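You operate a simulated robot arm through the tools that you are given. There is no shell and no other tool. Be economical: measure what you need, move in short steps, check, and stop when the job is done.

You are at the controls of a simulated two-armed robot. One attempt, no reset.

JOB
Open the tall shelf drawer, take the small yellow stopper and leave it in the inside of the tall shelf drawer and shut the drawer again. Take the teal-ring conical flask on the top of the packing counter and put it away on the top of the test bench. Open the top prep bench drawer, fetch the beaker and stand it in the inside of the top prep bench drawer and shut the drawer again. Pick up the conical flask from the top of the low step with one hand, pass it to the other hand and put it on the upper board of the tall shelf. Any order will do. Set down upright: teal-ring conical flask, beaker, conical flask.
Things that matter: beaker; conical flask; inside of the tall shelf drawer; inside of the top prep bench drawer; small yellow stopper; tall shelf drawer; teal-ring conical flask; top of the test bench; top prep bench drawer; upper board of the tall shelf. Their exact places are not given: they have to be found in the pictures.

It is judged by the outcome, as a careful person would: the job done as asked, and still so three seconds after it is handed in. It fails if anything else is knocked over, pushed out of place, dropped, spilled or broken. Lids that push on must go on centred and level and be pressed home; caps that screw on are set level and turned clockwise until they are tight.

ROBOT AND FRAMES
Two 7-joint arms with two-finger parallel grippers on one trunk, on a base that drives. Base frame: it is fixed to the floor where the robot stands at the start and does not move with it; the origin is under the middle of the robot, x ahead of it, y to its left, z up. Readings come in m, rad, newtons and seconds.
The left shoulder is at the start at [0.02, 0.113, 1.29], the right one opposite. Places, roughly: beaker [-2, -3.75, 0.75]; conical flask [-3, -0.25, 0.5]; inside of the tall shelf drawer [0.7, 0, 0.7]; inside of the top prep bench drawer [-3.1, -3.2, 0.6]; small yellow stopper (3x3x4 cm) [0.8, -0.3, 1.2]; tall shelf drawer [0.7, 0, 0.7]; teal-ring conical flask [-2.25, -3.75, 0.75]; top of the test bench [0.6, -2, 0.9]; top prep bench drawer [-3, -3.2, 0.7]; upper board of the tall shelf [0.7, -0.3, 1.2]. Payload 1.57 kg a hand.
The TCP of each hand is the grasp point between the finger pads, 0.03 m short of the fingertips. In the tool frame z runs along the fingers and y along their closing line. Largest opening 0.08 m; finger width 0.017, thickness 0.012; the body of the gripper, 0.04 by 0.082 m, starts 0.08 m behind the TCP.
Orientation is that of the tool frame in the base frame, as a unit quaternion [x, y, z, w]. With the fingers straight down and closing along the base's y, the tool's x points along the base's -x, its y along +y and its z along -z.

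CONTROLS
- The arms move only by the tool play_rows. It takes "left_steps", "right_steps" or both (then of equal length, played together; a hand with none holds still); each is text: rows parted by semicolons, each of 6 numbers parted by spaces: the shift along the tool's x, y, z in m, then the turn, a rotation vector about the tool's x, y, z in rad. In form: x y z ax ay az; .... A call has 1 to 12 rows; each row is the pose to reach, as a shift and turn from the pose commanded when the call began, along the tool's axes at that moment. "left_jaw" and "right_jaw" are, for a hand that has rows, the opening, from 0 (shut) to 1 (fully open), set as the call begins (left out, the last holds). Rows are played at 5 a second. More than 0.05 m and 0.15 rad between two rows, or a gripper value outside its range, and nothing of the call is played. Where a pose cannot be reached the arm comes as near as it can. A force on the tool above 40 N (or 10 N above the force at the start of the call, whichever is more), or a blocked arm, ends the call early, and 0.2 s more pass. Each finger travels about 0.045 m/s and halts on what it meets, pressing with about 23 N; the grip force reading is that of the motor and also rises with nothing between the fingers. The clock runs only during rows and for 0.2 s after the last one: add rows that repeat a pose to give the fingers time. The reply holds the time, the measured pose of the TCP, the force on the tool along the base axes, the opening and the grip force, in the units named above and with some noise, with the torque about the TCP (base axes, N m) and any sound that the robot's microphone picked up.
- Cameras (640 x 400 px; columns grow to the right, rows downward): "scene" is now at [0.0957, -0.0087, 1.4368]; the picture's right is [-0.09, -1.00, 0.00], its down [-0.42, 0.04, -0.91] and it looks along [0.90, -0.09, -0.42] (base axes); focal length 214 px, centre (320, 200). "left" rides on the left gripper at [0.072, 0.007, -0.122] in its tool frame; the picture's right is [-0.09, 1.00, 0.00], its down [-0.84, -0.08, -0.54] and it looks along [-0.54, -0.05, 0.84] (tool axes); focal length 238 px, centre (320, 200). "right" rides on the right gripper at [0.072, -0.007, -0.122] in its tool frame; the picture's right is [0.09, 1.00, 0.00], its down [-0.84, 0.08, -0.54] and it looks along [-0.54, 0.05, 0.84] (tool axes); focal length 238 px, centre (320, 200).
- camera(camera): a new picture of that camera. No time passes.
- move_column(by): slides the trunk up (or, below 0, down) by that many m; the arms and the scene camera ride with it, the base frame stays. It gives what a move gives, with no picture.
- roll_base(legs): drives the robot by 1 to 6 legs, each [ahead, left, turn to the left] in m, m and rad, along the robot's own axes; the way and the turn of a leg run together, so that a leg with both is an arc; at most 1.5 m and 3.142 rad a leg. The arms and the cameras ride along, it lands a little off, and it stops where it bumps. It gives what a move gives.
- head_to(pan, tilt): turns the head with the scene camera to pan (to the left, within 1.396 rad either way) and tilt (down, from -0.506 to 1.204), counted from straight ahead of the robot. It gives what a move gives.
- locate(camera, pixels): for up to 12 pixels [column, row] of the newest picture of that camera ("zoom" is the newest enlarged one), the place [x, y, z] in the base frame of the surface seen there, good to about 0.002 m, but the place of the scene camera against the robot may be out by one fixed shift of up to 0.012 m in any direction. No time passes.
- inspect(camera, box): a new picture of the part [left, top, right, bottom] of that camera's present view, enlarged. No time passes.
- finish_job(): hands the job in; it is judged then, once.

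Keep the steps short. Do not move on a guess: measure, check each grasp and each placing, and mend mistakes. In all there are 131 turns and 142 pictures (those below and enlarged ones count). Leave the grippers open and the arms clear of the work at the hand-in unless told otherwise, and finish with a single line.

The tools are called after ">>>" as name(argument=value, ...) on one line, values as JSON. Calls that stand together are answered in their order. play_rows: Moves the arms, as the interface text tells. Its arguments: {"type":"object","properties":{"left_steps":{"type":"string"},"left_jaw":{"type":"number"},"right_steps":{"type":"string"},"right_jaw":{"type":"number"}},"required":[]} The other tools are called the same way: move_column (by) slides the trunk up or down; roll_base (legs) drives the base; head_to (pan, tilt) turns the head that bears the scene camera; camera (camera) takes a picture; locate (camera, pixels) gives the place of the surface under pixels of a picture; inspect (camera, box) takes an enlarged picture of a part of a camera's view; finish_job () hands the job in.

At the start:

```text
time_s: 0.0
left_tool_pos: [0.3843, 0.1085, 1.4602]
left_tool_rot: [-0.001, 1.0, -0.001, 0.001]
left_wrist_force: [0.2, 1.3, -1.7]
left_torque: [0.0, -0.02, 0.04]
left_grip_width: 0.0799
left_gripper_force: 0.0
right_tool_pos: [0.3435, -0.2079, 1.386]
right_tool_rot: [0.0, 1.0, 0.0, 0.0]
right_wrist_force: [-0.1, 0.1, -0.4]
right_torque: [0.0, 0.03, 0.01]
right_grip_width: 0.0803
right_gripper_force: 0.1
trunk travel left (down, up): [-0.343, 0.227]
robot x, y, heading: [0.0026, -0.0014, -0.003]
head pan, tilt: [-0.094, 0.431]
```

scene: 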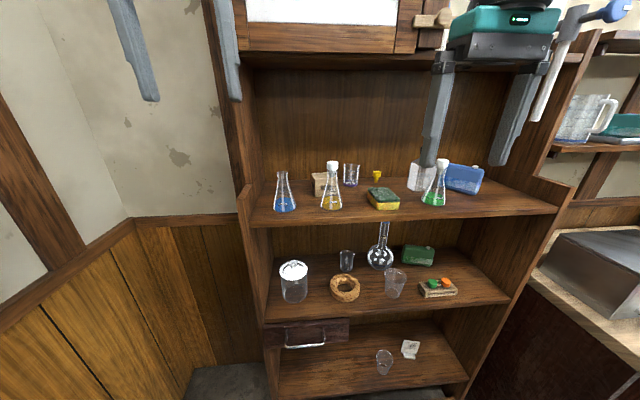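
right: 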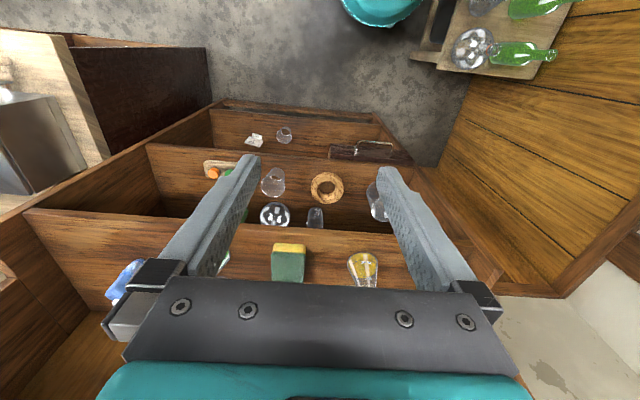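
left: 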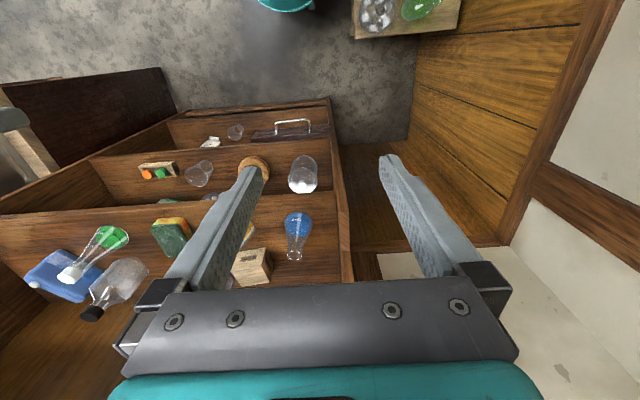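

The shelf stands ahead, with the yellow stopper at about (377,175) and the drawer with its handle at about (305,343). I'll enlarge the view and measure both.

>>> inspect(camera="scene", box=[230, 130, 550, 330])

>>> locate(camera="scene", pixels=[[377, 173], [377, 178], [305, 345], [288, 345], [325, 340], [345, 320], [265, 325], [320, 222], [320, 319], [383, 205], [333, 205], [352, 183]])

```text
2.00 times, centred on (390, 230) of scene
```

zoom: 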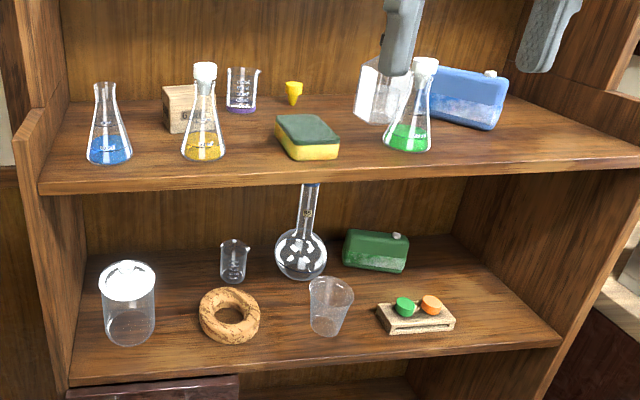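

```text
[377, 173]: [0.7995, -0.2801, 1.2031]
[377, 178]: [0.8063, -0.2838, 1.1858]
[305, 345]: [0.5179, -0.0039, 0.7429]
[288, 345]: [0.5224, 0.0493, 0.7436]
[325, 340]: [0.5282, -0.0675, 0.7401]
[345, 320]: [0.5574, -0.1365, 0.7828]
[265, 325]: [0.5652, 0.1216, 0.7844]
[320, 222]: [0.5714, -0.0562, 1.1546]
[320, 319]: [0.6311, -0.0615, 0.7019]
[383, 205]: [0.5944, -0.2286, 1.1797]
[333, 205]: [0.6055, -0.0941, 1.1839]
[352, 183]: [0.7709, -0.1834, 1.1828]
```

Stopper is at about (0.80,-0.28), standing behind the sponge and the green flask. I'll measure what surrounds it (zoom picture).

>>> locate(camera="zoom", pixels=[[293, 84], [293, 102], [285, 90], [302, 90], [283, 120], [336, 138], [312, 122], [408, 140], [425, 62], [362, 110], [294, 112], [240, 100]])

>>> locate(camera="scene", pixels=[[300, 45], [300, 58], [280, 120], [420, 110], [260, 215], [540, 205], [283, 205], [205, 230], [300, 305], [420, 300]])

```text
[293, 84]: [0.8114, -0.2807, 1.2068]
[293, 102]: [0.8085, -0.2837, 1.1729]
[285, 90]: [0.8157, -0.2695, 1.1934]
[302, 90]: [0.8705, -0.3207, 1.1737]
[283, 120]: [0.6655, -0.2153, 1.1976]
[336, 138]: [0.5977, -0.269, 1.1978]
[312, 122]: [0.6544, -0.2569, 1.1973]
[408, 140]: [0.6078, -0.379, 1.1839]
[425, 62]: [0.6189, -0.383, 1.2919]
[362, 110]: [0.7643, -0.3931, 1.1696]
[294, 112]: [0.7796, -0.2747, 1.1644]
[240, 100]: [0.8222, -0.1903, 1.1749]
```

```text
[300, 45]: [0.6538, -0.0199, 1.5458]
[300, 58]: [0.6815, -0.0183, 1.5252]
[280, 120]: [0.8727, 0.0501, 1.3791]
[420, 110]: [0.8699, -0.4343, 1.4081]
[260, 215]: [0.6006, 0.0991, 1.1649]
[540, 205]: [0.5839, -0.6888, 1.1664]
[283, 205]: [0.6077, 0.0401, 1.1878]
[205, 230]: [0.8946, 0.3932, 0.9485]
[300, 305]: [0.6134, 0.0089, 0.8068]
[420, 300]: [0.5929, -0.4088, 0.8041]
```

The stopper stands at (0.81,-0.283) with its rim at z 1.205; the board is at z 1.165. The compartment has headroom up to 1.53. I'll pitch the right hand 45° forward and drive 0.12 m closer.

>>> play_rows(right_steps="-0.013 -0.0125 -0.005 0 -0.131 0;-0.026 -0.025 -0.01 0 -0.262 0;-0.04 -0.0375 -0.015 0 -0.393 0;-0.053 -0.05 -0.02 0 -0.524 0;-0.066 -0.0625 -0.025 0 -0.654 0;-0.08 -0.075 -0.03 0 -0.785 0;-0.08 -0.075 -0.03 0 -0.785 0", right_jaw=1)

>>> roll_base(legs=[[0.12, 0, 0]])

>>> camera(camera="scene")

>>> camera(camera="right")

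```text
time_s: 1.6
left_tool_pos: [0.3856, 0.1089, 1.4605]
left_tool_rot: [0.0, 1.0, -0.001, 0.001]
left_wrist_force: [-0.6, -1.0, -0.6]
left_torque: [-0.01, -0.01, -0.01]
left_grip_width: 0.0798
left_gripper_force: 0.0
right_tool_pos: [0.4236, -0.2829, 1.4182]
right_tool_rot: [-0.001, 0.923, 0.0, 0.384]
right_wrist_force: [0.2, -0.1, -0.6]
right_torque: [0.01, 0.02, 0.01]
right_grip_width: 0.0802
right_gripper_force: 0.0
trunk travel left (down, up): [-0.343, 0.227]
robot x, y, heading: [0.0027, -0.001, -0.001]
head pan, tilt: [-0.094, 0.431]
```

```text
time_s: 2.8
left_tool_pos: [0.5067, 0.1067, 1.4605]
left_tool_rot: [0.001, 1.0, -0.001, 0.001]
left_wrist_force: [0.6, 0.8, -0.6]
left_torque: [0.0, -0.01, 0.02]
left_grip_width: 0.0799
left_gripper_force: 0.0
right_tool_pos: [0.5428, -0.2841, 1.4193]
right_tool_rot: [0.001, 0.924, 0.0, 0.383]
right_wrist_force: [0.1, 0.7, 0.3]
right_torque: [0.04, 0.0, 0.0]
right_grip_width: 0.0799
right_gripper_force: 0.0
trunk travel left (down, up): [-0.343, 0.227]
robot x, y, heading: [0.123, 0.0031, -0.003]
head pan, tilt: [-0.094, 0.431]
```

```text
137 pictures are left
```

scene: 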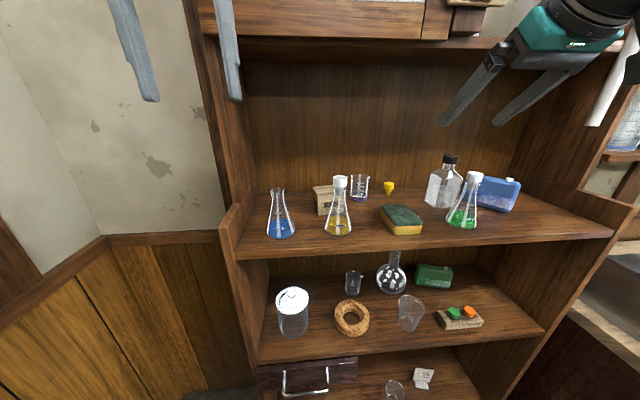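

```text
136 pictures are left
```

right: 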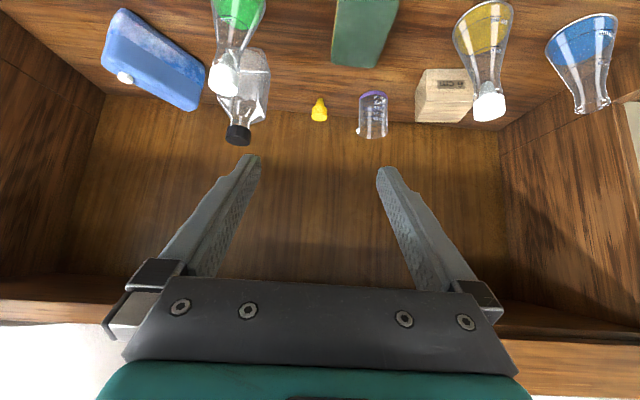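

The hand sees the stopper at (319,110), the bottle at (245,85) and the small beaker at (373,115). I'll measure with the wrist camera.

>>> locate(camera="right", pixels=[[319, 116], [319, 104], [313, 116], [326, 116], [262, 85], [262, 110], [238, 130], [362, 115], [372, 95], [330, 60], [320, 95], [225, 80]])

```text
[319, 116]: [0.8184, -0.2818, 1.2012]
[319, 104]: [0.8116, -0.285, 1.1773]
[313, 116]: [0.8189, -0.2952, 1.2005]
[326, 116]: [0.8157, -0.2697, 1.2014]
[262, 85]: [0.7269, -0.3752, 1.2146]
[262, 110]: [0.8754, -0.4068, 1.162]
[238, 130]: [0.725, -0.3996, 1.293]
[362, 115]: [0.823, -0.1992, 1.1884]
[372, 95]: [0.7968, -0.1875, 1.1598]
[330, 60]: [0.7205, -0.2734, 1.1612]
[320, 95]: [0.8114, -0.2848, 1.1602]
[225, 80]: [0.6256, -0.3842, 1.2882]
```

Stopper rim centre is (0.82,-0.2825,1.20). I'll go forward along the finger direction, stopping short for a check.

>>> play_rows(right_steps="-0.01 0 0.045 0 0 0;-0.02 0.001 0.09 0 0 0;-0.03 0.0016 0.135 0 0 0;-0.0396 0.0016 0.18 0 0 0;-0.0396 0.0016 0.22 0 0 0;-0.0396 0.0016 0.26 0 0 0;-0.0396 0.0016 0.29 0 0 0;-0.0396 0.0016 0.29 0 0 0", right_jaw=0.8)

>>> camera(camera="right")

>>> locate(camera="right", pixels=[[319, 116]])

```text
time_s: 4.6
left_tool_pos: [0.5056, 0.1072, 1.4611]
left_tool_rot: [0.001, 1.0, -0.001, 0.001]
left_wrist_force: [0.3, -0.2, 0.3]
left_torque: [-0.03, -0.04, -0.05]
left_grip_width: 0.0798
left_gripper_force: 0.1
right_tool_pos: [0.7741, -0.2812, 1.2406]
right_tool_rot: [0.001, 0.924, 0.0, 0.382]
right_wrist_force: [0.4, -0.6, -0.9]
right_torque: [-0.04, -0.02, -0.02]
right_grip_width: 0.0639
right_gripper_force: 0.1
trunk travel left (down, up): [-0.343, 0.227]
robot x, y, heading: [0.1181, 0.0029, -0.004]
head pan, tilt: [-0.094, 0.431]
```

```text
135 pictures are left
```

right: 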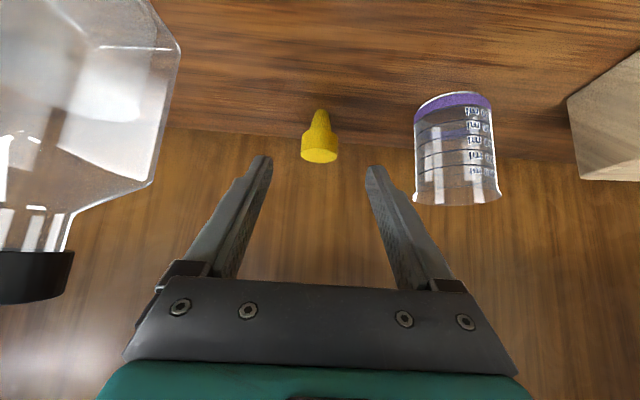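

```text
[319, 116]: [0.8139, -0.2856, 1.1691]
```

Well centred. I'll check the bottle corner's clearance and the stopper's exact rim.

>>> locate(camera="right", pixels=[[319, 158], [303, 152], [335, 152], [320, 145], [172, 55], [150, 170], [140, 30], [60, 260], [416, 180], [320, 108]])

```text
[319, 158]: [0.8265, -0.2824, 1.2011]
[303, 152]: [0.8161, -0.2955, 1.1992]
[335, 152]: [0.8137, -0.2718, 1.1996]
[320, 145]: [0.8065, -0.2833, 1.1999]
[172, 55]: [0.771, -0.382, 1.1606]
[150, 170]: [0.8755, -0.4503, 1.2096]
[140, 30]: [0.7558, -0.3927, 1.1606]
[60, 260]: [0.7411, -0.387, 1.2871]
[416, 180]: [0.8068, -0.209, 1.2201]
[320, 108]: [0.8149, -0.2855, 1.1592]
```

Rim centre is (0.815,-0.284,1.20). Final advance, then close.

>>> play_rows(right_steps="0.003 -0.003 0.03 0 0 0;0.003 -0.003 0.058 0 0 0;0.003 -0.003 0.058 0 0 0")

>>> play_rows(right_steps="0 0 0 0 0 0;0 0 0 0 0 0;0 0 0 0 0 0;0 0 0 0 0 0;0 0 0 0 0 0", right_jaw=0.1)

>>> camera(camera="right")

```text
time_s: 5.4
left_tool_pos: [0.5062, 0.107, 1.4604]
left_tool_rot: [0.001, 1.0, -0.001, 0.001]
left_wrist_force: [-0.6, 0.4, 0.8]
left_torque: [0.01, -0.02, 0.03]
left_grip_width: 0.0801
left_gripper_force: 0.0
right_tool_pos: [0.8155, -0.2879, 1.1968]
right_tool_rot: [0.002, 0.924, -0.001, 0.383]
right_wrist_force: [-0.6, 0.8, 0.2]
right_torque: [0.0, 0.01, 0.0]
right_grip_width: 0.0639
right_gripper_force: 0.1
trunk travel left (down, up): [-0.343, 0.227]
robot x, y, heading: [0.1199, -0.0, -0.007]
head pan, tilt: [-0.094, 0.431]
```

```text
time_s: 6.6
left_tool_pos: [0.5065, 0.1079, 1.4584]
left_tool_rot: [0.001, 1.0, -0.001, 0.001]
left_wrist_force: [0.5, 1.1, 0.2]
left_torque: [0.01, 0.01, 0.0]
left_grip_width: 0.0798
left_gripper_force: 0.1
right_tool_pos: [0.8151, -0.2877, 1.198]
right_tool_rot: [0.002, 0.924, -0.001, 0.383]
right_wrist_force: [0.5, 0.3, 0.2]
right_torque: [0.03, -0.02, -0.01]
right_grip_width: 0.0292
right_gripper_force: 22.6
trunk travel left (down, up): [-0.343, 0.227]
robot x, y, heading: [0.1164, -0.0015, -0.004]
head pan, tilt: [-0.094, 0.431]
```

```text
134 pictures are left
```

right: 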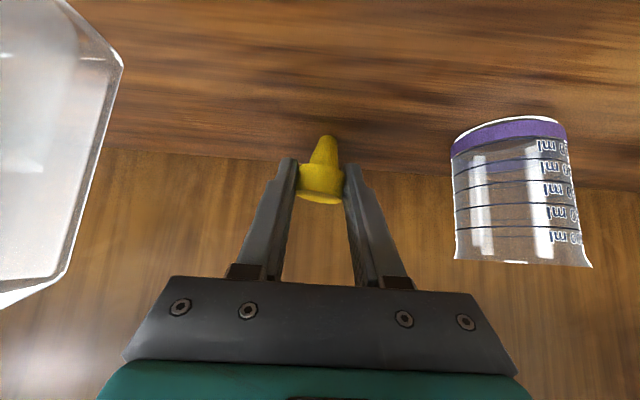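

Held at 0.029 m width. I'll lift a little, then retract the way it came in.

>>> play_rows(right_steps="-0.02 0 -0.02 0 0 0;-0.02 0 -0.065 0 0 0;-0.02 0 -0.11 0 0 0;-0.02 0 -0.155 0 0 0;-0.01 0 -0.2 0 0 0;0 0 -0.245 0 0 0;0.01 0 -0.29 0 0 0;0.02 0 -0.335 0 0 0;0.02 0 -0.37 0 0 0")

>>> roll_base(legs=[[-0.3, 0.0, 0]])

>>> move_column(by=-0.3)

>>> head_to(pan=0, tilt=0.5)

>>> camera(camera="scene")

```text
time_s: 8.6
left_tool_pos: [0.506, 0.1076, 1.4596]
left_tool_rot: [0.001, 1.0, -0.001, 0.001]
left_wrist_force: [1.4, -0.3, 0.1]
left_torque: [-0.02, 0.0, -0.02]
left_grip_width: 0.0797
left_gripper_force: 0.0
right_tool_pos: [0.5354, -0.2861, 1.4484]
right_tool_rot: [0.002, 0.924, -0.001, 0.383]
right_wrist_force: [0.1, -0.1, -0.4]
right_torque: [-0.03, 0.0, 0.01]
right_grip_width: 0.0284
right_gripper_force: 23.2
trunk travel left (down, up): [-0.343, 0.227]
robot x, y, heading: [0.1179, -0.0003, -0.006]
head pan, tilt: [-0.094, 0.431]
```

```text
time_s: 10.7
left_tool_pos: [0.2133, 0.1085, 1.4602]
left_tool_rot: [0.001, 1.0, -0.001, 0.001]
left_wrist_force: [0.4, 0.0, -0.2]
left_torque: [0.0, 0.0, 0.0]
left_grip_width: 0.0798
left_gripper_force: 0.1
right_tool_pos: [0.243, -0.2856, 1.4472]
right_tool_rot: [0.002, 0.924, -0.001, 0.383]
right_wrist_force: [-0.2, 0.2, -0.2]
right_torque: [-0.01, 0.03, 0.04]
right_grip_width: 0.0283
right_gripper_force: 23.4
trunk travel left (down, up): [-0.343, 0.227]
robot x, y, heading: [-0.1724, 0.0009, -0.001]
head pan, tilt: [-0.094, 0.431]
```

```text
time_s: 13.7
left_tool_pos: [0.214, 0.1087, 1.1598]
left_tool_rot: [0.0, 1.0, -0.001, 0.0]
left_wrist_force: [-0.3, 0.6, 0.0]
left_torque: [0.01, -0.02, -0.02]
left_grip_width: 0.0801
left_gripper_force: 0.0
right_tool_pos: [0.2432, -0.2851, 1.1479]
right_tool_rot: [0.003, 0.924, -0.001, 0.383]
right_wrist_force: [0.3, -0.3, -0.1]
right_torque: [-0.02, -0.03, -0.02]
right_grip_width: 0.028
right_gripper_force: 23.5
trunk travel left (down, up): [-0.043, 0.527]
robot x, y, heading: [-0.1739, 0.0013, -0.005]
head pan, tilt: [-0.094, 0.431]
```

```text
time_s: 14.3
left_tool_pos: [0.2141, 0.1085, 1.1605]
left_tool_rot: [0.001, 1.0, -0.002, 0.0]
left_wrist_force: [-1.3, -0.3, -0.3]
left_torque: [0.01, 0.0, 0.0]
left_grip_width: 0.0801
left_gripper_force: 0.1
right_tool_pos: [0.2435, -0.2859, 1.1467]
right_tool_rot: [0.003, 0.924, -0.001, 0.382]
right_wrist_force: [-0.8, 0.3, -0.6]
right_torque: [-0.02, -0.01, 0.01]
right_grip_width: 0.028
right_gripper_force: 23.2
trunk travel left (down, up): [-0.043, 0.527]
robot x, y, heading: [-0.1758, 0.0002, -0.006]
head pan, tilt: [0.0, 0.499]
```

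```text
133 pictures are left
```

scene: 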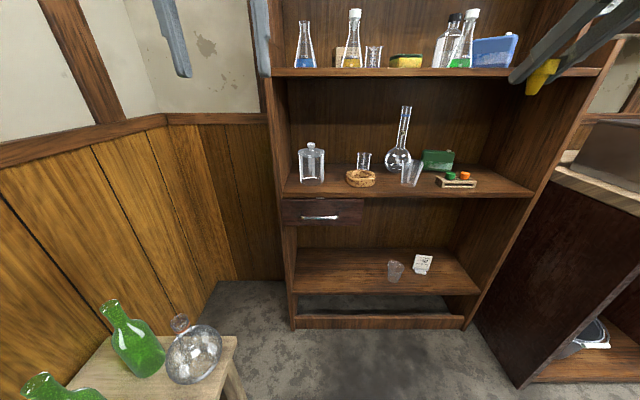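

The drawer handle shows at (320,217). A stool with glass stands at front left, so I'll measure both.

>>> locate(camera="scene", pixels=[[320, 218], [304, 218], [337, 217], [360, 205], [285, 212], [320, 200], [320, 194], [180, 365], [140, 350], [235, 340], [130, 305], [220, 340]])

>>> inspect(camera="scene", box=[270, 160, 400, 240])

```text
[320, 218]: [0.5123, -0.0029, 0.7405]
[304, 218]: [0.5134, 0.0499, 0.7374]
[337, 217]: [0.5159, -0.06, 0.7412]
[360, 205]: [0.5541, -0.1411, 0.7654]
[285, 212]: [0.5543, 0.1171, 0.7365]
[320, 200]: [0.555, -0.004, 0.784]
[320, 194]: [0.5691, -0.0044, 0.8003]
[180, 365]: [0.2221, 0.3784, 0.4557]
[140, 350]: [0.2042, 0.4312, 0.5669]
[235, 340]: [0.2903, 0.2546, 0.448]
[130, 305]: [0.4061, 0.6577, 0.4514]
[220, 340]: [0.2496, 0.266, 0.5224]
```

```text
4.92 times, centred on (335, 200) of scene
```

zoom: 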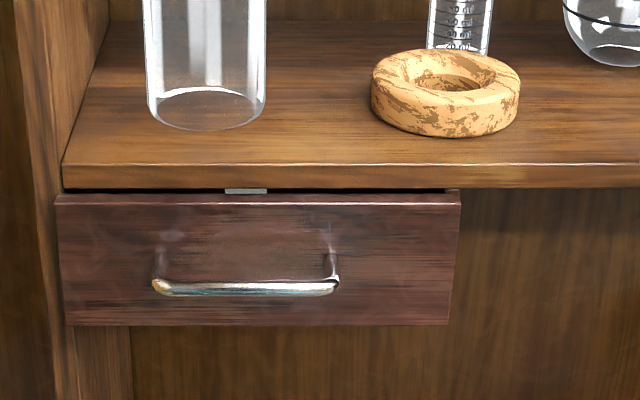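

Handle bar: x 0.513, z 0.74, y from -0.06 to 0.05. I'll turn the left hand to point forward while moving it ahead, then roll it so the fingers close vertically.

>>> play_rows(left_steps="-0.014 -0.005 0.01 0 -0.143 0;-0.028 -0.01 0.02 0 -0.286 0;-0.042 -0.015 0.03 0 -0.428 0;-0.056 -0.02 0.04 0 -0.571 0;-0.07 -0.025 0.05 0 -0.714 0;-0.084 -0.03 0.06 0 -0.857 0;-0.098 -0.035 0.07 0 -1.0 0;-0.112 -0.04 0.08 0 -1.142 0;-0.126 -0.045 0.09 0 -1.285 0;-0.14 -0.05 0.1 0 -1.428 0;-0.15 -0.05 0.1 0 -1.571 0;-0.15 -0.05 0.1 0 -1.571 0", left_jaw=1)

>>> play_rows(left_steps="0 0 0 0 0 0.143;0 0 0 0 0 0.286;0 0 0 0 0 0.428;0 0 0 0 0 0.571;0 0 0 0 0 0.714;0 0 0 0 0 0.857;0 0 0 0 0 1.0;0 0 0 0 0 1.142;0 0 0 0 0 1.285;0 0 0 0 0 1.428;0 0 0 0 0 1.571;0 0 0 0 0 1.571")

>>> camera(camera="scene")

```text
time_s: 16.9
left_tool_pos: [0.3629, 0.058, 1.0609]
left_tool_rot: [0.001, 0.707, -0.002, 0.708]
left_wrist_force: [0.7, 0.0, 0.4]
left_torque: [-0.04, 0.0, -0.02]
left_grip_width: 0.0798
left_gripper_force: 0.1
right_tool_pos: [0.2431, -0.2853, 1.1481]
right_tool_rot: [0.002, 0.924, -0.001, 0.382]
right_wrist_force: [0.5, -0.6, 0.3]
right_torque: [-0.02, 0.01, 0.01]
right_grip_width: 0.0278
right_gripper_force: 23.0
trunk travel left (down, up): [-0.043, 0.527]
robot x, y, heading: [-0.1704, -0.0021, -0.008]
head pan, tilt: [0.0, 0.499]
```

```text
time_s: 19.5
left_tool_pos: [0.3634, 0.0572, 1.0605]
left_tool_rot: [0.5, 0.498, 0.502, 0.5]
left_wrist_force: [-0.1, 0.3, -0.2]
left_torque: [0.01, -0.02, 0.02]
left_grip_width: 0.0798
left_gripper_force: 0.1
right_tool_pos: [0.2437, -0.2851, 1.147]
right_tool_rot: [0.002, 0.924, -0.001, 0.383]
right_wrist_force: [-0.1, -0.3, -0.4]
right_torque: [0.02, 0.0, -0.01]
right_grip_width: 0.0279
right_gripper_force: 22.4
trunk travel left (down, up): [-0.043, 0.527]
robot x, y, heading: [-0.1731, -0.0012, -0.002]
head pan, tilt: [0.0, 0.499]
```

```text
131 pictures are left
```

scene: 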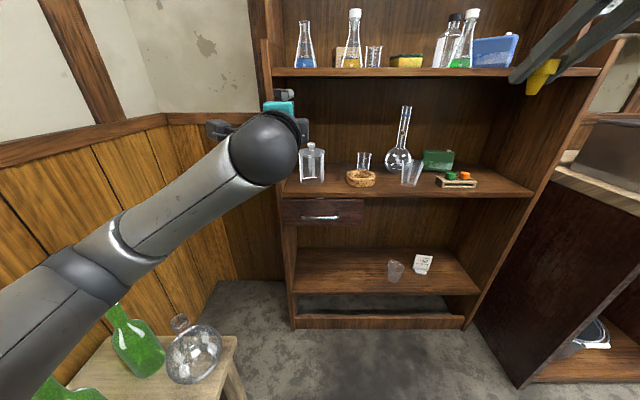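

Orientation is right. Lowering the left hand to handle height, 0.11 m short of it.

>>> play_rows(left_steps="-0.01 -0.045 0.005 0 0 0;-0.02 -0.09 0.01 0 0 0;-0.03 -0.135 0.015 0 0 0;-0.04 -0.18 0.02 0 0 0;-0.05 -0.225 0.025 0 0 0;-0.06 -0.27 0.03 0 0 0;-0.062 -0.32 0.037 0 0 0;-0.062 -0.32 0.037 0 0 0")

>>> camera(camera="left")

>>> camera(camera="scene")

```text
refused: row 7 steps farther than a row can; nothing moved
```

```text
130 pictures are left
```

left: 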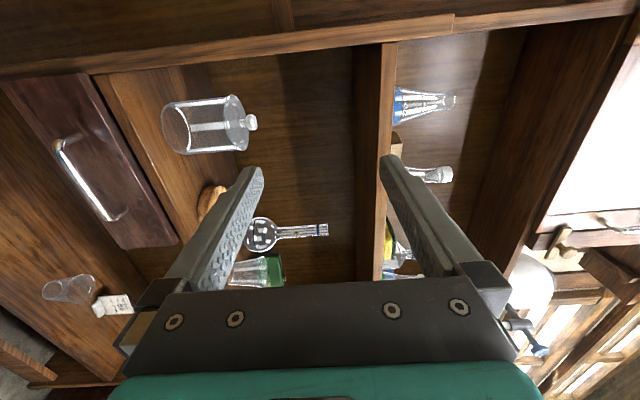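

```text
129 pictures are left
```

scene: 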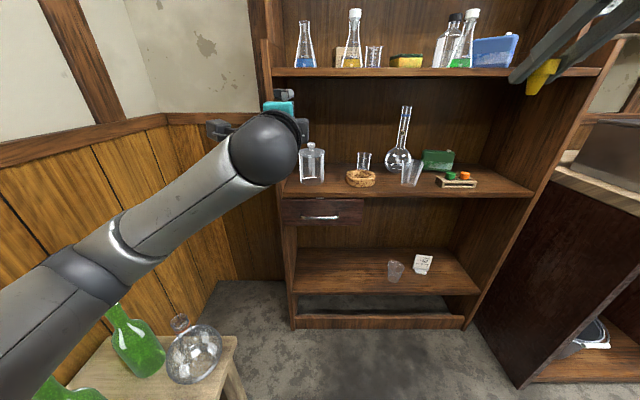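

The last step was a touch too long, so I'll use smaller ones. I can also measure the handle from this left picture.

>>> locate(camera="left", pixels=[[62, 150], [90, 193], [118, 215]])

>>> play_rows(left_steps="-0.01 -0.04 0.005 0 0 0;-0.02 -0.08 0.01 0 0 0;-0.03 -0.12 0.015 0 0 0;-0.04 -0.16 0.02 0 0 0;-0.05 -0.2 0.025 0 0 0;-0.06 -0.24 0.03 0 0 0;-0.062 -0.28 0.037 0 0 0;-0.062 -0.32 0.037 0 0 0;-0.062 -0.32 0.037 0 0 0")

>>> camera(camera="left")

```text
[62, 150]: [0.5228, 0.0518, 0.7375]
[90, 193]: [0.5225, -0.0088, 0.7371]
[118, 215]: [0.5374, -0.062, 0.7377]
```

```text
time_s: 21.5
left_tool_pos: [0.3999, -0.0045, 0.7415]
left_tool_rot: [0.5, 0.5, 0.5, 0.501]
left_wrist_force: [0.6, -0.5, 0.1]
left_torque: [0.02, 0.0, -0.01]
left_grip_width: 0.0799
left_gripper_force: 0.0
right_tool_pos: [0.2436, -0.2854, 1.1477]
right_tool_rot: [0.002, 0.924, -0.001, 0.383]
right_wrist_force: [0.6, 0.5, 1.0]
right_torque: [0.0, 0.0, 0.0]
right_grip_width: 0.0279
right_gripper_force: 23.2
trunk travel left (down, up): [-0.043, 0.527]
robot x, y, heading: [-0.1711, 0.0025, -0.005]
head pan, tilt: [0.0, 0.499]
```

```text
128 pictures are left
```

left: 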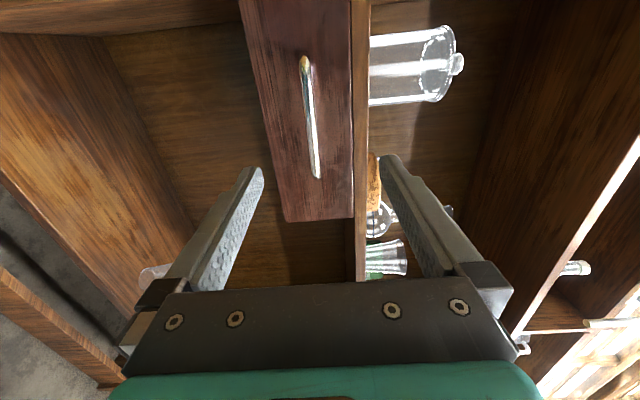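

Handle lies centred between the fingers. Advancing 0.117 m and closing on the bar.

>>> play_rows(left_steps="0 -0.004 0.045 0 0 0;0 -0.004 0.09 0 0 0;0 -0.004 0.117 0 0 0;0 -0.004 0.117 0 0 0", left_jaw=0.75)

>>> play_rows(left_steps="0 0 0 0 0 0;0 0 0 0 0 0;0 0 0 0 0 0;0 0 0 0 0 0;0 0 0 0 0 0;0 0 0 0 0 0", left_jaw=0)

>>> camera(camera="left")

```text
time_s: 22.5
left_tool_pos: [0.5201, -0.0057, 0.7368]
left_tool_rot: [0.5, 0.498, 0.5, 0.502]
left_wrist_force: [0.6, 0.8, 1.5]
left_torque: [-0.02, 0.02, -0.02]
left_grip_width: 0.0599
left_gripper_force: 0.0
right_tool_pos: [0.2443, -0.2844, 1.1474]
right_tool_rot: [0.002, 0.924, -0.001, 0.383]
right_wrist_force: [0.3, -0.3, -0.5]
right_torque: [0.02, 0.03, 0.01]
right_grip_width: 0.028
right_gripper_force: 22.9
trunk travel left (down, up): [-0.043, 0.527]
robot x, y, heading: [-0.1728, 0.0024, -0.003]
head pan, tilt: [0.0, 0.499]
```

```text
time_s: 23.9
left_tool_pos: [0.5191, -0.0052, 0.7328]
left_tool_rot: [0.503, 0.501, 0.496, 0.499]
left_wrist_force: [-0.6, -3.8, -19.7]
left_torque: [0.02, 0.2, -0.35]
left_grip_width: 0.0117
left_gripper_force: 29.3
right_tool_pos: [0.2457, -0.2848, 1.1472]
right_tool_rot: [0.002, 0.924, -0.001, 0.381]
right_wrist_force: [-0.2, 0.6, -0.6]
right_torque: [0.01, 0.0, 0.04]
right_grip_width: 0.0281
right_gripper_force: 23.0
trunk travel left (down, up): [-0.043, 0.527]
robot x, y, heading: [-0.1721, 0.0014, -0.007]
head pan, tilt: [0.0, 0.499]
```

```text
127 pictures are left
```

left: 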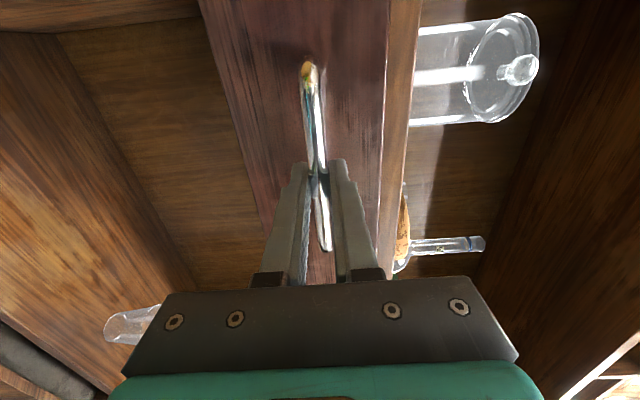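

Bar gripped (0.012 m). I'll ease the hand 4 mm down to drop the side load, then pull by driving back 0.2 m.

>>> play_rows(left_steps="0 -0.004 0 0 0 0;0 -0.004 0 0 0 0")

>>> roll_base(legs=[[-0.2, 0, 0]])

>>> camera(camera="scene")

```text
time_s: 24.5
left_tool_pos: [0.5196, -0.0053, 0.7323]
left_tool_rot: [0.501, 0.499, 0.499, 0.5]
left_wrist_force: [0.3, -1.4, -11.1]
left_torque: [0.03, 0.05, -0.21]
left_grip_width: 0.0116
left_gripper_force: 29.1
right_tool_pos: [0.2444, -0.2857, 1.1475]
right_tool_rot: [0.003, 0.924, -0.001, 0.382]
right_wrist_force: [-0.3, -0.3, -0.4]
right_torque: [-0.02, 0.01, 0.01]
right_grip_width: 0.028
right_gripper_force: 23.5
trunk travel left (down, up): [-0.043, 0.527]
robot x, y, heading: [-0.1754, 0.0018, -0.005]
head pan, tilt: [0.0, 0.499]
```

```text
time_s: 26.1
left_tool_pos: [0.3134, -0.0033, 0.7318]
left_tool_rot: [0.5, 0.5, 0.499, 0.501]
left_wrist_force: [0.7, 1.0, -8.0]
left_torque: [0.06, 0.08, 0.24]
left_grip_width: 0.0113
left_gripper_force: 29.0
right_tool_pos: [0.0378, -0.285, 1.1474]
right_tool_rot: [0.004, 0.924, -0.002, 0.381]
right_wrist_force: [0.5, 0.5, -0.5]
right_torque: [-0.02, 0.01, 0.01]
right_grip_width: 0.0279
right_gripper_force: 22.7
trunk travel left (down, up): [-0.043, 0.527]
robot x, y, heading: [-0.3796, -0.0022, -0.009]
head pan, tilt: [0.0, 0.499]
```

```text
126 pictures are left
```

scene: 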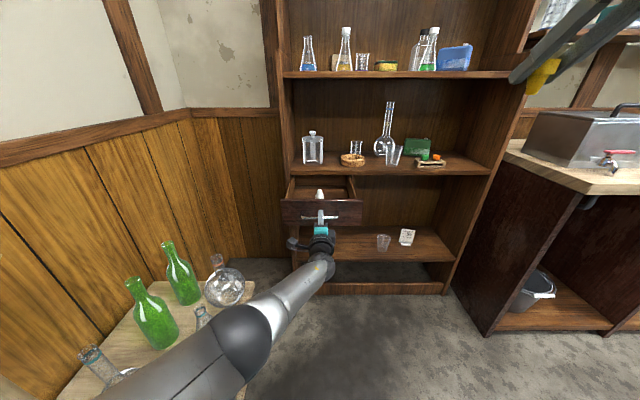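

The drawer is open. Something white is in it at (320,193), so I'll take a closer look.

>>> inspect(camera="scene", box=[270, 165, 370, 227])

>>> locate(camera="zoom", pixels=[[320, 180], [320, 160], [320, 220], [200, 120], [420, 120], [400, 180], [200, 200], [450, 190], [320, 100]])

```text
6.40 times, centred on (320, 196) of scene
```

zoom: 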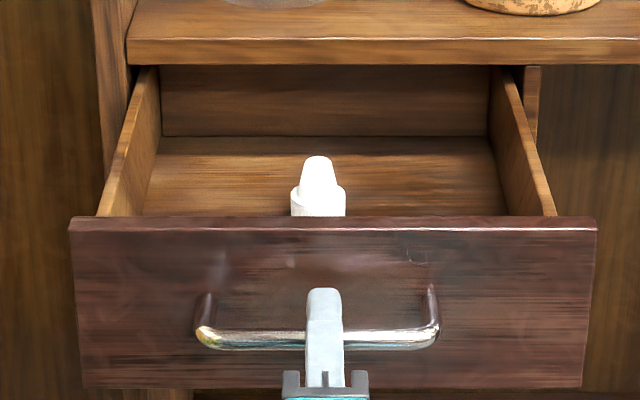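

```text
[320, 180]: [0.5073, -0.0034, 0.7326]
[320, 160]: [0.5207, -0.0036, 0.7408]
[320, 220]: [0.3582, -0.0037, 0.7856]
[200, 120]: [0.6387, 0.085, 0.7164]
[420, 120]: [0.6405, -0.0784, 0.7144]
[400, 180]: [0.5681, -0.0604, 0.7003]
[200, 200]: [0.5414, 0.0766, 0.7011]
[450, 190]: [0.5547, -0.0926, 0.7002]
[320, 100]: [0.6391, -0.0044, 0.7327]
```

The white piece stands at (0.51,0). Drawer floor is z 0.70 and the inside runs y -0.11 to 0.1. I'll let go of the handle, back the left hand off and up, and drive 0.15 m forward so the right hand can reach in from above.

>>> play_rows(left_steps="0 0 0 0 0 0;0 0 0 0 0 0;0 0 0 0 0 0;0 0 -0.04 0 0 0;0 0 -0.08 0 0 0;0.02 0.04 -0.1 0 0 0;0.04 0.08 -0.12 0 0 0;0.06 0.12 -0.12 0 0 0;0.08 0.16 -0.12 0 0 0;0.1 0.2 -0.12 0 0 0;0.12 0.24 -0.12 0 0 0", left_jaw=0.75)

>>> roll_base(legs=[[0.15, 0, 0]])

>>> play_rows(right_steps="0 0.035 0.03 0 0.1 0;0 0.07 0.06 0 0.2 0;0 0.105 0.09 0 0.3 0;0 0.14 0.12 0 0.4 0;0 0.175 0.15 0 0.5 0;0 0.21 0.18 0 0.6 0;0 0.225 0.21 0 0.6 0;0 0.225 0.21 0 0.6 0")

>>> camera(camera="scene")

```text
time_s: 28.5
left_tool_pos: [0.1918, 0.1167, 0.9753]
left_tool_rot: [0.501, 0.499, 0.499, 0.501]
left_wrist_force: [-0.1, -0.7, 0.9]
left_torque: [-0.02, -0.01, 0.0]
left_grip_width: 0.0602
left_gripper_force: 0.1
right_tool_pos: [0.0373, -0.2835, 1.1482]
right_tool_rot: [0.003, 0.924, -0.001, 0.383]
right_wrist_force: [-0.4, -0.6, 0.1]
right_torque: [0.02, -0.01, -0.01]
right_grip_width: 0.0281
right_gripper_force: 23.3
trunk travel left (down, up): [-0.043, 0.527]
robot x, y, heading: [-0.3787, 0.0003, -0.005]
head pan, tilt: [0.0, 0.499]
```

```text
time_s: 29.9
left_tool_pos: [0.3398, 0.1181, 0.9749]
left_tool_rot: [0.499, 0.501, 0.5, 0.5]
left_wrist_force: [0.3, 0.3, 1.0]
left_torque: [-0.02, 0.02, 0.01]
left_grip_width: 0.0601
left_gripper_force: 0.1
right_tool_pos: [0.1888, -0.2846, 1.1469]
right_tool_rot: [0.0, 0.924, -0.001, 0.383]
right_wrist_force: [0.4, 0.2, 0.0]
right_torque: [0.0, 0.05, -0.02]
right_grip_width: 0.0279
right_gripper_force: 23.4
trunk travel left (down, up): [-0.043, 0.527]
robot x, y, heading: [-0.2327, 0.0039, 0.0]
head pan, tilt: [0.0, 0.499]
```

```text
time_s: 31.7
left_tool_pos: [0.34, 0.1184, 0.9751]
left_tool_rot: [0.499, 0.5, 0.5, 0.5]
left_wrist_force: [-0.4, 0.4, -0.7]
left_torque: [0.02, -0.02, 0.0]
left_grip_width: 0.0601
left_gripper_force: 0.0
right_tool_pos: [0.3365, -0.0567, 0.9984]
right_tool_rot: [0.0, 0.996, 0.0, 0.094]
right_wrist_force: [-0.1, -0.5, 0.6]
right_torque: [0.0, 0.02, -0.03]
right_grip_width: 0.028
right_gripper_force: 22.6
trunk travel left (down, up): [-0.043, 0.527]
robot x, y, heading: [-0.2274, 0.0033, -0.002]
head pan, tilt: [0.0, 0.499]
```

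```text
124 pictures are left
```

scene: 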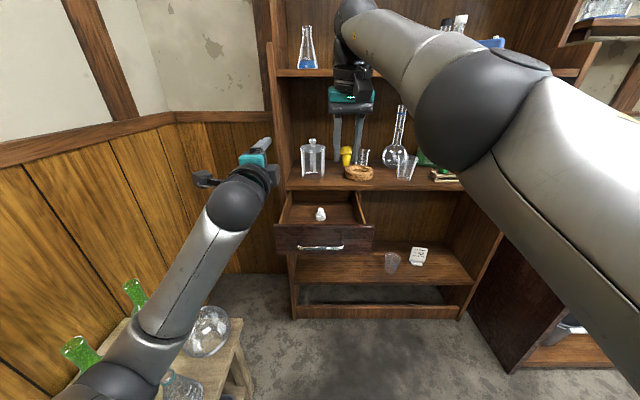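

Right hand is over the drawer. Moving forward, then lowering to put the stopper on the drawer floor near (0.45,-0.057).

>>> play_rows(right_steps="-0.035 -0.001 0.02 0 0 0;-0.0632 -0.001 0.055 0 0 0;-0.0632 -0.001 0.1 0 0 0;-0.0632 -0.001 0.145 0 0 0;-0.0632 -0.001 0.19 0 0 0;-0.0632 -0.001 0.225 0 0 0;-0.0632 -0.001 0.25 0 0 0;-0.0632 -0.001 0.25 0 0 0")

>>> camera(camera="right")

>>> camera(camera="scene")

```text
time_s: 33.5
left_tool_pos: [0.3388, 0.1183, 0.9743]
left_tool_rot: [0.499, 0.501, 0.5, 0.501]
left_wrist_force: [-0.9, -0.2, -0.4]
left_torque: [-0.02, 0.01, 0.0]
left_grip_width: 0.0602
left_gripper_force: 0.0
right_tool_pos: [0.3829, -0.0726, 0.767]
right_tool_rot: [0.001, 0.996, 0.001, 0.092]
right_wrist_force: [-0.5, 0.7, -0.2]
right_torque: [0.02, -0.01, 0.02]
right_grip_width: 0.0284
right_gripper_force: 22.7
right hand out of reach, approached as far as the arm can: row 1, 2, 3, 4, 5, 6, 7, 8
trunk travel left (down, up): [-0.043, 0.527]
robot x, y, heading: [-0.2287, -0.0004, -0.001]
head pan, tilt: [0.0, 0.499]
```

```text
123 pictures are left
```

right: 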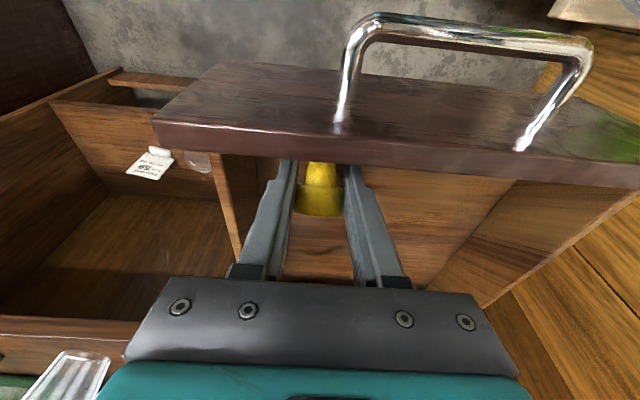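

```text
122 pictures are left
```

scene: 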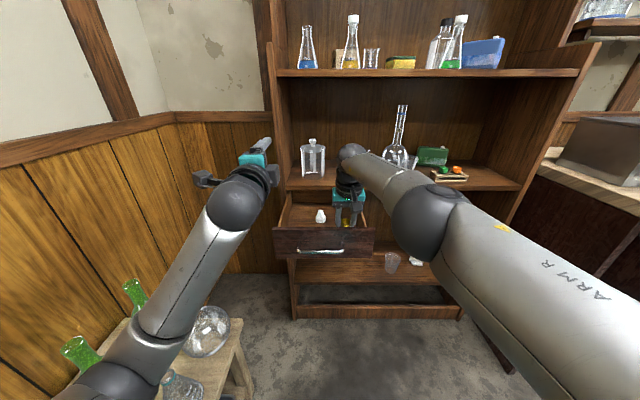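

Just short of reach (TCP at x 0.383, 0.767, inside the front). Driving 0.07 m ahead brings it over the middle of the drawer.

>>> roll_base(legs=[[0.07, 0, 0]])

>>> camera(camera="right")

```text
time_s: 34.5
left_tool_pos: [0.4085, 0.1203, 0.9751]
left_tool_rot: [0.5, 0.5, 0.5, 0.5]
left_wrist_force: [0.3, -0.1, 0.7]
left_torque: [-0.04, 0.01, -0.02]
left_grip_width: 0.0598
left_gripper_force: 0.1
right_tool_pos: [0.4519, -0.0718, 0.7679]
right_tool_rot: [0.002, 0.996, 0.0, 0.092]
right_wrist_force: [0.4, 0.1, -0.4]
right_torque: [-0.01, 0.01, 0.02]
right_grip_width: 0.0281
right_gripper_force: 23.0
trunk travel left (down, up): [-0.043, 0.527]
robot x, y, heading: [-0.1564, 0.0011, -0.001]
head pan, tilt: [0.0, 0.499]
```

```text
121 pictures are left
```

right: 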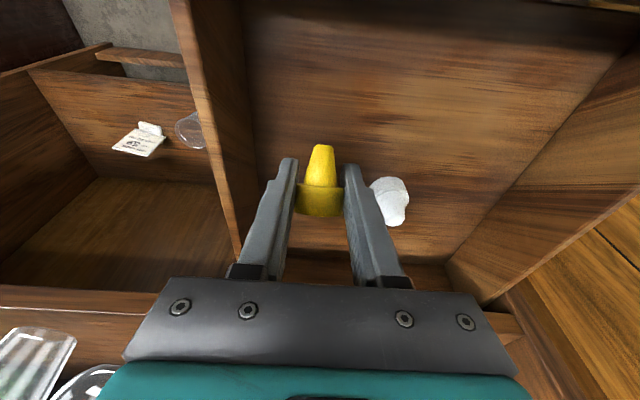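

>>> locate(camera="right", pixels=[[390, 190], [375, 190], [245, 200], [320, 120], [398, 215]])

>>> play_rows(right_steps="0.003 0.004 0.014 0 0 0;0.005 0.006 0.0275 0 0 0;0.005 0.006 0.0275 0 0 0")

```text
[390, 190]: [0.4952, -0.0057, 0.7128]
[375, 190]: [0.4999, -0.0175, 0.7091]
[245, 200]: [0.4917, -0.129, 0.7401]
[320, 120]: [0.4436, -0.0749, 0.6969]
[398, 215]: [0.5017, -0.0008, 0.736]
```

```text
time_s: 35.3
left_tool_pos: [0.4088, 0.1181, 0.9744]
left_tool_rot: [0.499, 0.501, 0.5, 0.5]
left_wrist_force: [0.0, -0.3, -0.1]
left_torque: [-0.01, 0.02, 0.06]
left_grip_width: 0.0601
left_gripper_force: 0.0
right_tool_pos: [0.4495, -0.0675, 0.7397]
right_tool_rot: [0.001, 0.996, -0.001, 0.093]
right_wrist_force: [0.2, -0.8, 0.7]
right_torque: [-0.01, -0.01, 0.01]
right_grip_width: 0.0282
right_gripper_force: 23.3
trunk travel left (down, up): [-0.043, 0.527]
robot x, y, heading: [-0.1596, -0.0013, 0.0]
head pan, tilt: [0.0, 0.499]
```

Stopper bottom is a few mm above the floor. Lowering 6 mm more, then opening slowly and checking.

>>> play_rows(right_steps="0.001 0 0.006 0 0 0;0.001 0 0.006 0 0 0")

>>> play_rows(right_steps="0 0 0 0 0 0;0 0 0 0 0 0;0 0 0 0 0 0", right_jaw=0.55)

>>> camera(camera="right")

```text
time_s: 35.9
left_tool_pos: [0.4095, 0.1201, 0.9759]
left_tool_rot: [0.499, 0.5, 0.501, 0.5]
left_wrist_force: [-0.8, -0.1, 0.8]
left_torque: [-0.02, 0.0, 0.03]
left_grip_width: 0.06
left_gripper_force: 0.0
right_tool_pos: [0.4489, -0.0675, 0.7316]
right_tool_rot: [0.001, 0.996, 0.0, 0.093]
right_wrist_force: [-0.6, -0.8, -0.4]
right_torque: [-0.03, 0.02, 0.0]
right_grip_width: 0.0281
right_gripper_force: 22.7
trunk travel left (down, up): [-0.043, 0.527]
robot x, y, heading: [-0.1581, 0.0031, 0.0]
head pan, tilt: [0.0, 0.499]
```

```text
time_s: 36.7
left_tool_pos: [0.4092, 0.1186, 0.9747]
left_tool_rot: [0.499, 0.501, 0.499, 0.5]
left_wrist_force: [0.2, -0.1, 0.1]
left_torque: [0.02, 0.01, 0.02]
left_grip_width: 0.0603
left_gripper_force: 0.0
right_tool_pos: [0.4478, -0.0675, 0.7338]
right_tool_rot: [0.001, 0.996, -0.001, 0.092]
right_wrist_force: [0.3, -0.2, -0.4]
right_torque: [0.03, 0.01, -0.01]
right_grip_width: 0.0439
right_gripper_force: 0.0
trunk travel left (down, up): [-0.043, 0.527]
robot x, y, heading: [-0.1613, 0.0024, 0.001]
head pan, tilt: [0.0, 0.499]
```

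```text
120 pictures are left
```

right: 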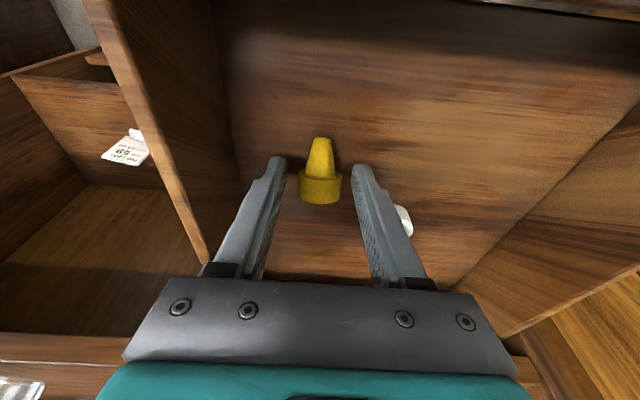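

The stopper is free and in the drawer. Raising the right hand and moving it aside, then backing off 0.2 m.

>>> play_rows(right_steps="0 0 -0.045 0 0 0;0 0 -0.09 0 0 0;0 0 -0.135 0 0 0;0 0 -0.18 0 0 0;0 -0.03 -0.21 0 0 0;0 -0.07 -0.24 0 0 0;0 -0.11 -0.26 0 0 0;0 -0.15 -0.26 0 0 0;0 -0.19 -0.26 0 0 0")

>>> roll_base(legs=[[-0.2, 0, 0]])

>>> camera(camera="scene")

```text
time_s: 38.7
left_tool_pos: [0.4092, 0.1186, 0.9752]
left_tool_rot: [0.499, 0.501, 0.5, 0.5]
left_wrist_force: [-0.8, -1.1, -0.4]
left_torque: [-0.01, 0.01, -0.03]
left_grip_width: 0.0599
left_gripper_force: 0.0
right_tool_pos: [0.4039, -0.2579, 0.9896]
right_tool_rot: [0.0, 0.996, 0.0, 0.092]
right_wrist_force: [0.1, 0.8, 0.7]
right_torque: [-0.03, 0.01, -0.01]
right_grip_width: 0.044
right_gripper_force: 0.0
trunk travel left (down, up): [-0.043, 0.527]
robot x, y, heading: [-0.1612, 0.0017, -0.005]
head pan, tilt: [0.0, 0.499]
```

```text
time_s: 40.3
left_tool_pos: [0.2108, 0.1214, 0.9748]
left_tool_rot: [0.498, 0.502, 0.501, 0.498]
left_wrist_force: [0.9, 0.0, 0.6]
left_torque: [0.01, 0.01, 0.0]
left_grip_width: 0.0601
left_gripper_force: 0.1
right_tool_pos: [0.2064, -0.2548, 0.9904]
right_tool_rot: [-0.002, 0.996, 0.0, 0.092]
right_wrist_force: [0.9, 0.0, -0.3]
right_torque: [0.05, 0.0, 0.0]
right_grip_width: 0.044
right_gripper_force: 0.1
trunk travel left (down, up): [-0.043, 0.527]
robot x, y, heading: [-0.358, -0.0013, 0.011]
head pan, tilt: [0.0, 0.499]
```

```text
119 pictures are left
```

scene: 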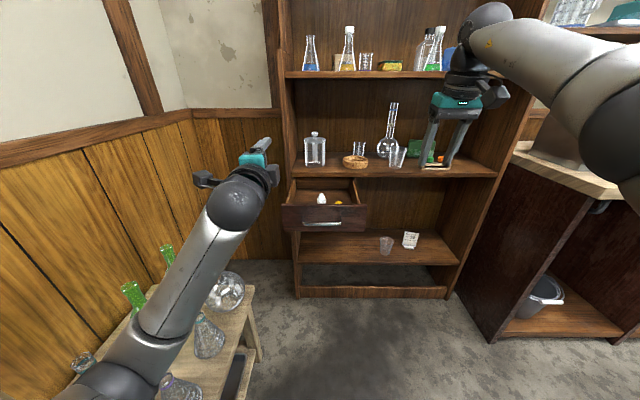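

Stopper lies in the drawer (orange spot at (339,203)). Bringing the left hand back to handle height.

>>> play_rows(left_steps="-0.02 -0.04 0 0 0 0;-0.04 -0.08 0 0 0 0;-0.06 -0.12 0 0 0 0;-0.08 -0.16 0 0 0 0;-0.1 -0.2 0 0 0 0;-0.126 -0.242 0 0 0 0;-0.126 -0.242 0.04 0 0 0;-0.126 -0.242 0.08 0 0 0;-0.126 -0.242 0.102 0 0 0;-0.126 -0.242 0.102 0 0 0", left_jaw=0.75)

>>> camera(camera="left")

```text
time_s: 42.5
left_tool_pos: [0.3171, -0.0051, 0.7332]
left_tool_rot: [0.497, 0.502, 0.502, 0.499]
left_wrist_force: [0.4, 0.6, 0.1]
left_torque: [0.0, 0.02, -0.04]
left_grip_width: 0.06
left_gripper_force: 0.1
right_tool_pos: [0.2068, -0.2547, 0.9895]
right_tool_rot: [-0.002, 0.996, 0.0, 0.092]
right_wrist_force: [0.1, -0.2, 0.3]
right_torque: [0.03, 0.0, -0.01]
right_grip_width: 0.044
right_gripper_force: 0.0
trunk travel left (down, up): [-0.043, 0.527]
robot x, y, heading: [-0.3576, 0.001, 0.006]
head pan, tilt: [0.0, 0.499]
```

```text
118 pictures are left
```

left: 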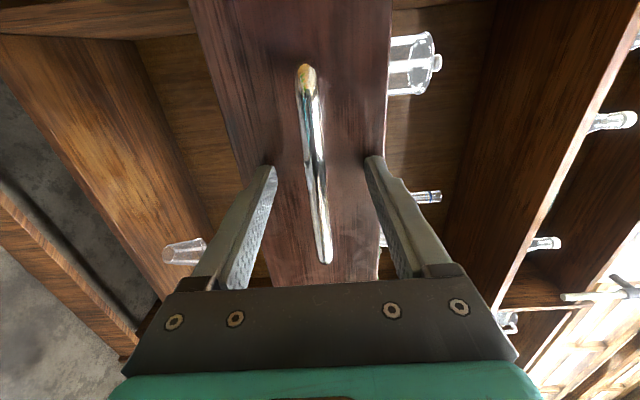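

The handle is between the fingers. Gripping it and driving 0.207 m forward to shut.

>>> play_rows(left_steps="0 0 0 0 0 0;0 0 0 0 0 0;0 0 0 0 0 0;0 0 0 0 0 0;0 0 0 0 0 0;0 0 0 0 0 0", left_jaw=0)

>>> roll_base(legs=[[0.207, 0, 0]])

>>> inspect(camera="scene", box=[240, 140, 440, 265])

```text
time_s: 43.9
left_tool_pos: [0.3176, -0.0027, 0.7313]
left_tool_rot: [0.498, 0.501, 0.502, 0.499]
left_wrist_force: [-0.6, -0.8, -1.4]
left_torque: [0.07, -0.01, 0.0]
left_grip_width: 0.012
left_gripper_force: 29.6
right_tool_pos: [0.2071, -0.2554, 0.9892]
right_tool_rot: [-0.002, 0.996, -0.001, 0.093]
right_wrist_force: [0.5, 0.2, 0.0]
right_torque: [-0.03, 0.04, -0.03]
right_grip_width: 0.0441
right_gripper_force: 0.0
trunk travel left (down, up): [-0.043, 0.527]
robot x, y, heading: [-0.3572, 0.0006, 0.001]
head pan, tilt: [0.0, 0.499]
```

```text
time_s: 45.6
left_tool_pos: [0.5267, -0.0036, 0.7311]
left_tool_rot: [0.499, 0.502, 0.5, 0.499]
left_wrist_force: [-1.1, -24.6, -8.1]
left_torque: [0.01, -0.15, 0.46]
left_grip_width: 0.0119
left_gripper_force: 29.0
right_tool_pos: [0.4219, -0.2515, 0.988]
right_tool_rot: [-0.005, 0.996, 0.001, 0.092]
right_wrist_force: [0.2, 0.2, 0.0]
right_torque: [-0.02, -0.05, 0.0]
right_grip_width: 0.0442
right_gripper_force: 0.0
trunk travel left (down, up): [-0.043, 0.527]
robot x, y, heading: [-0.1449, 0.0023, 0.01]
head pan, tilt: [0.0, 0.499]
```

```text
3.20 times, centred on (340, 202) of scene
```

zoom: 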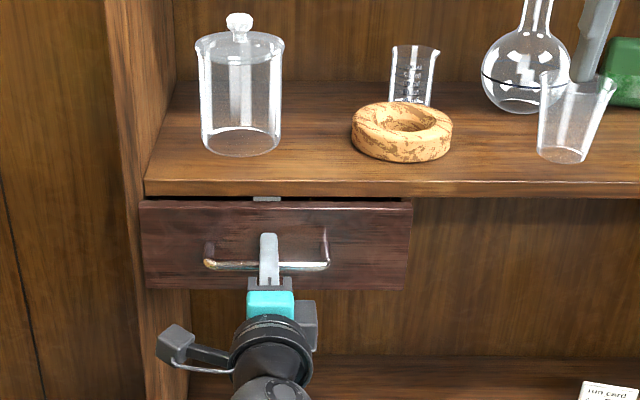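

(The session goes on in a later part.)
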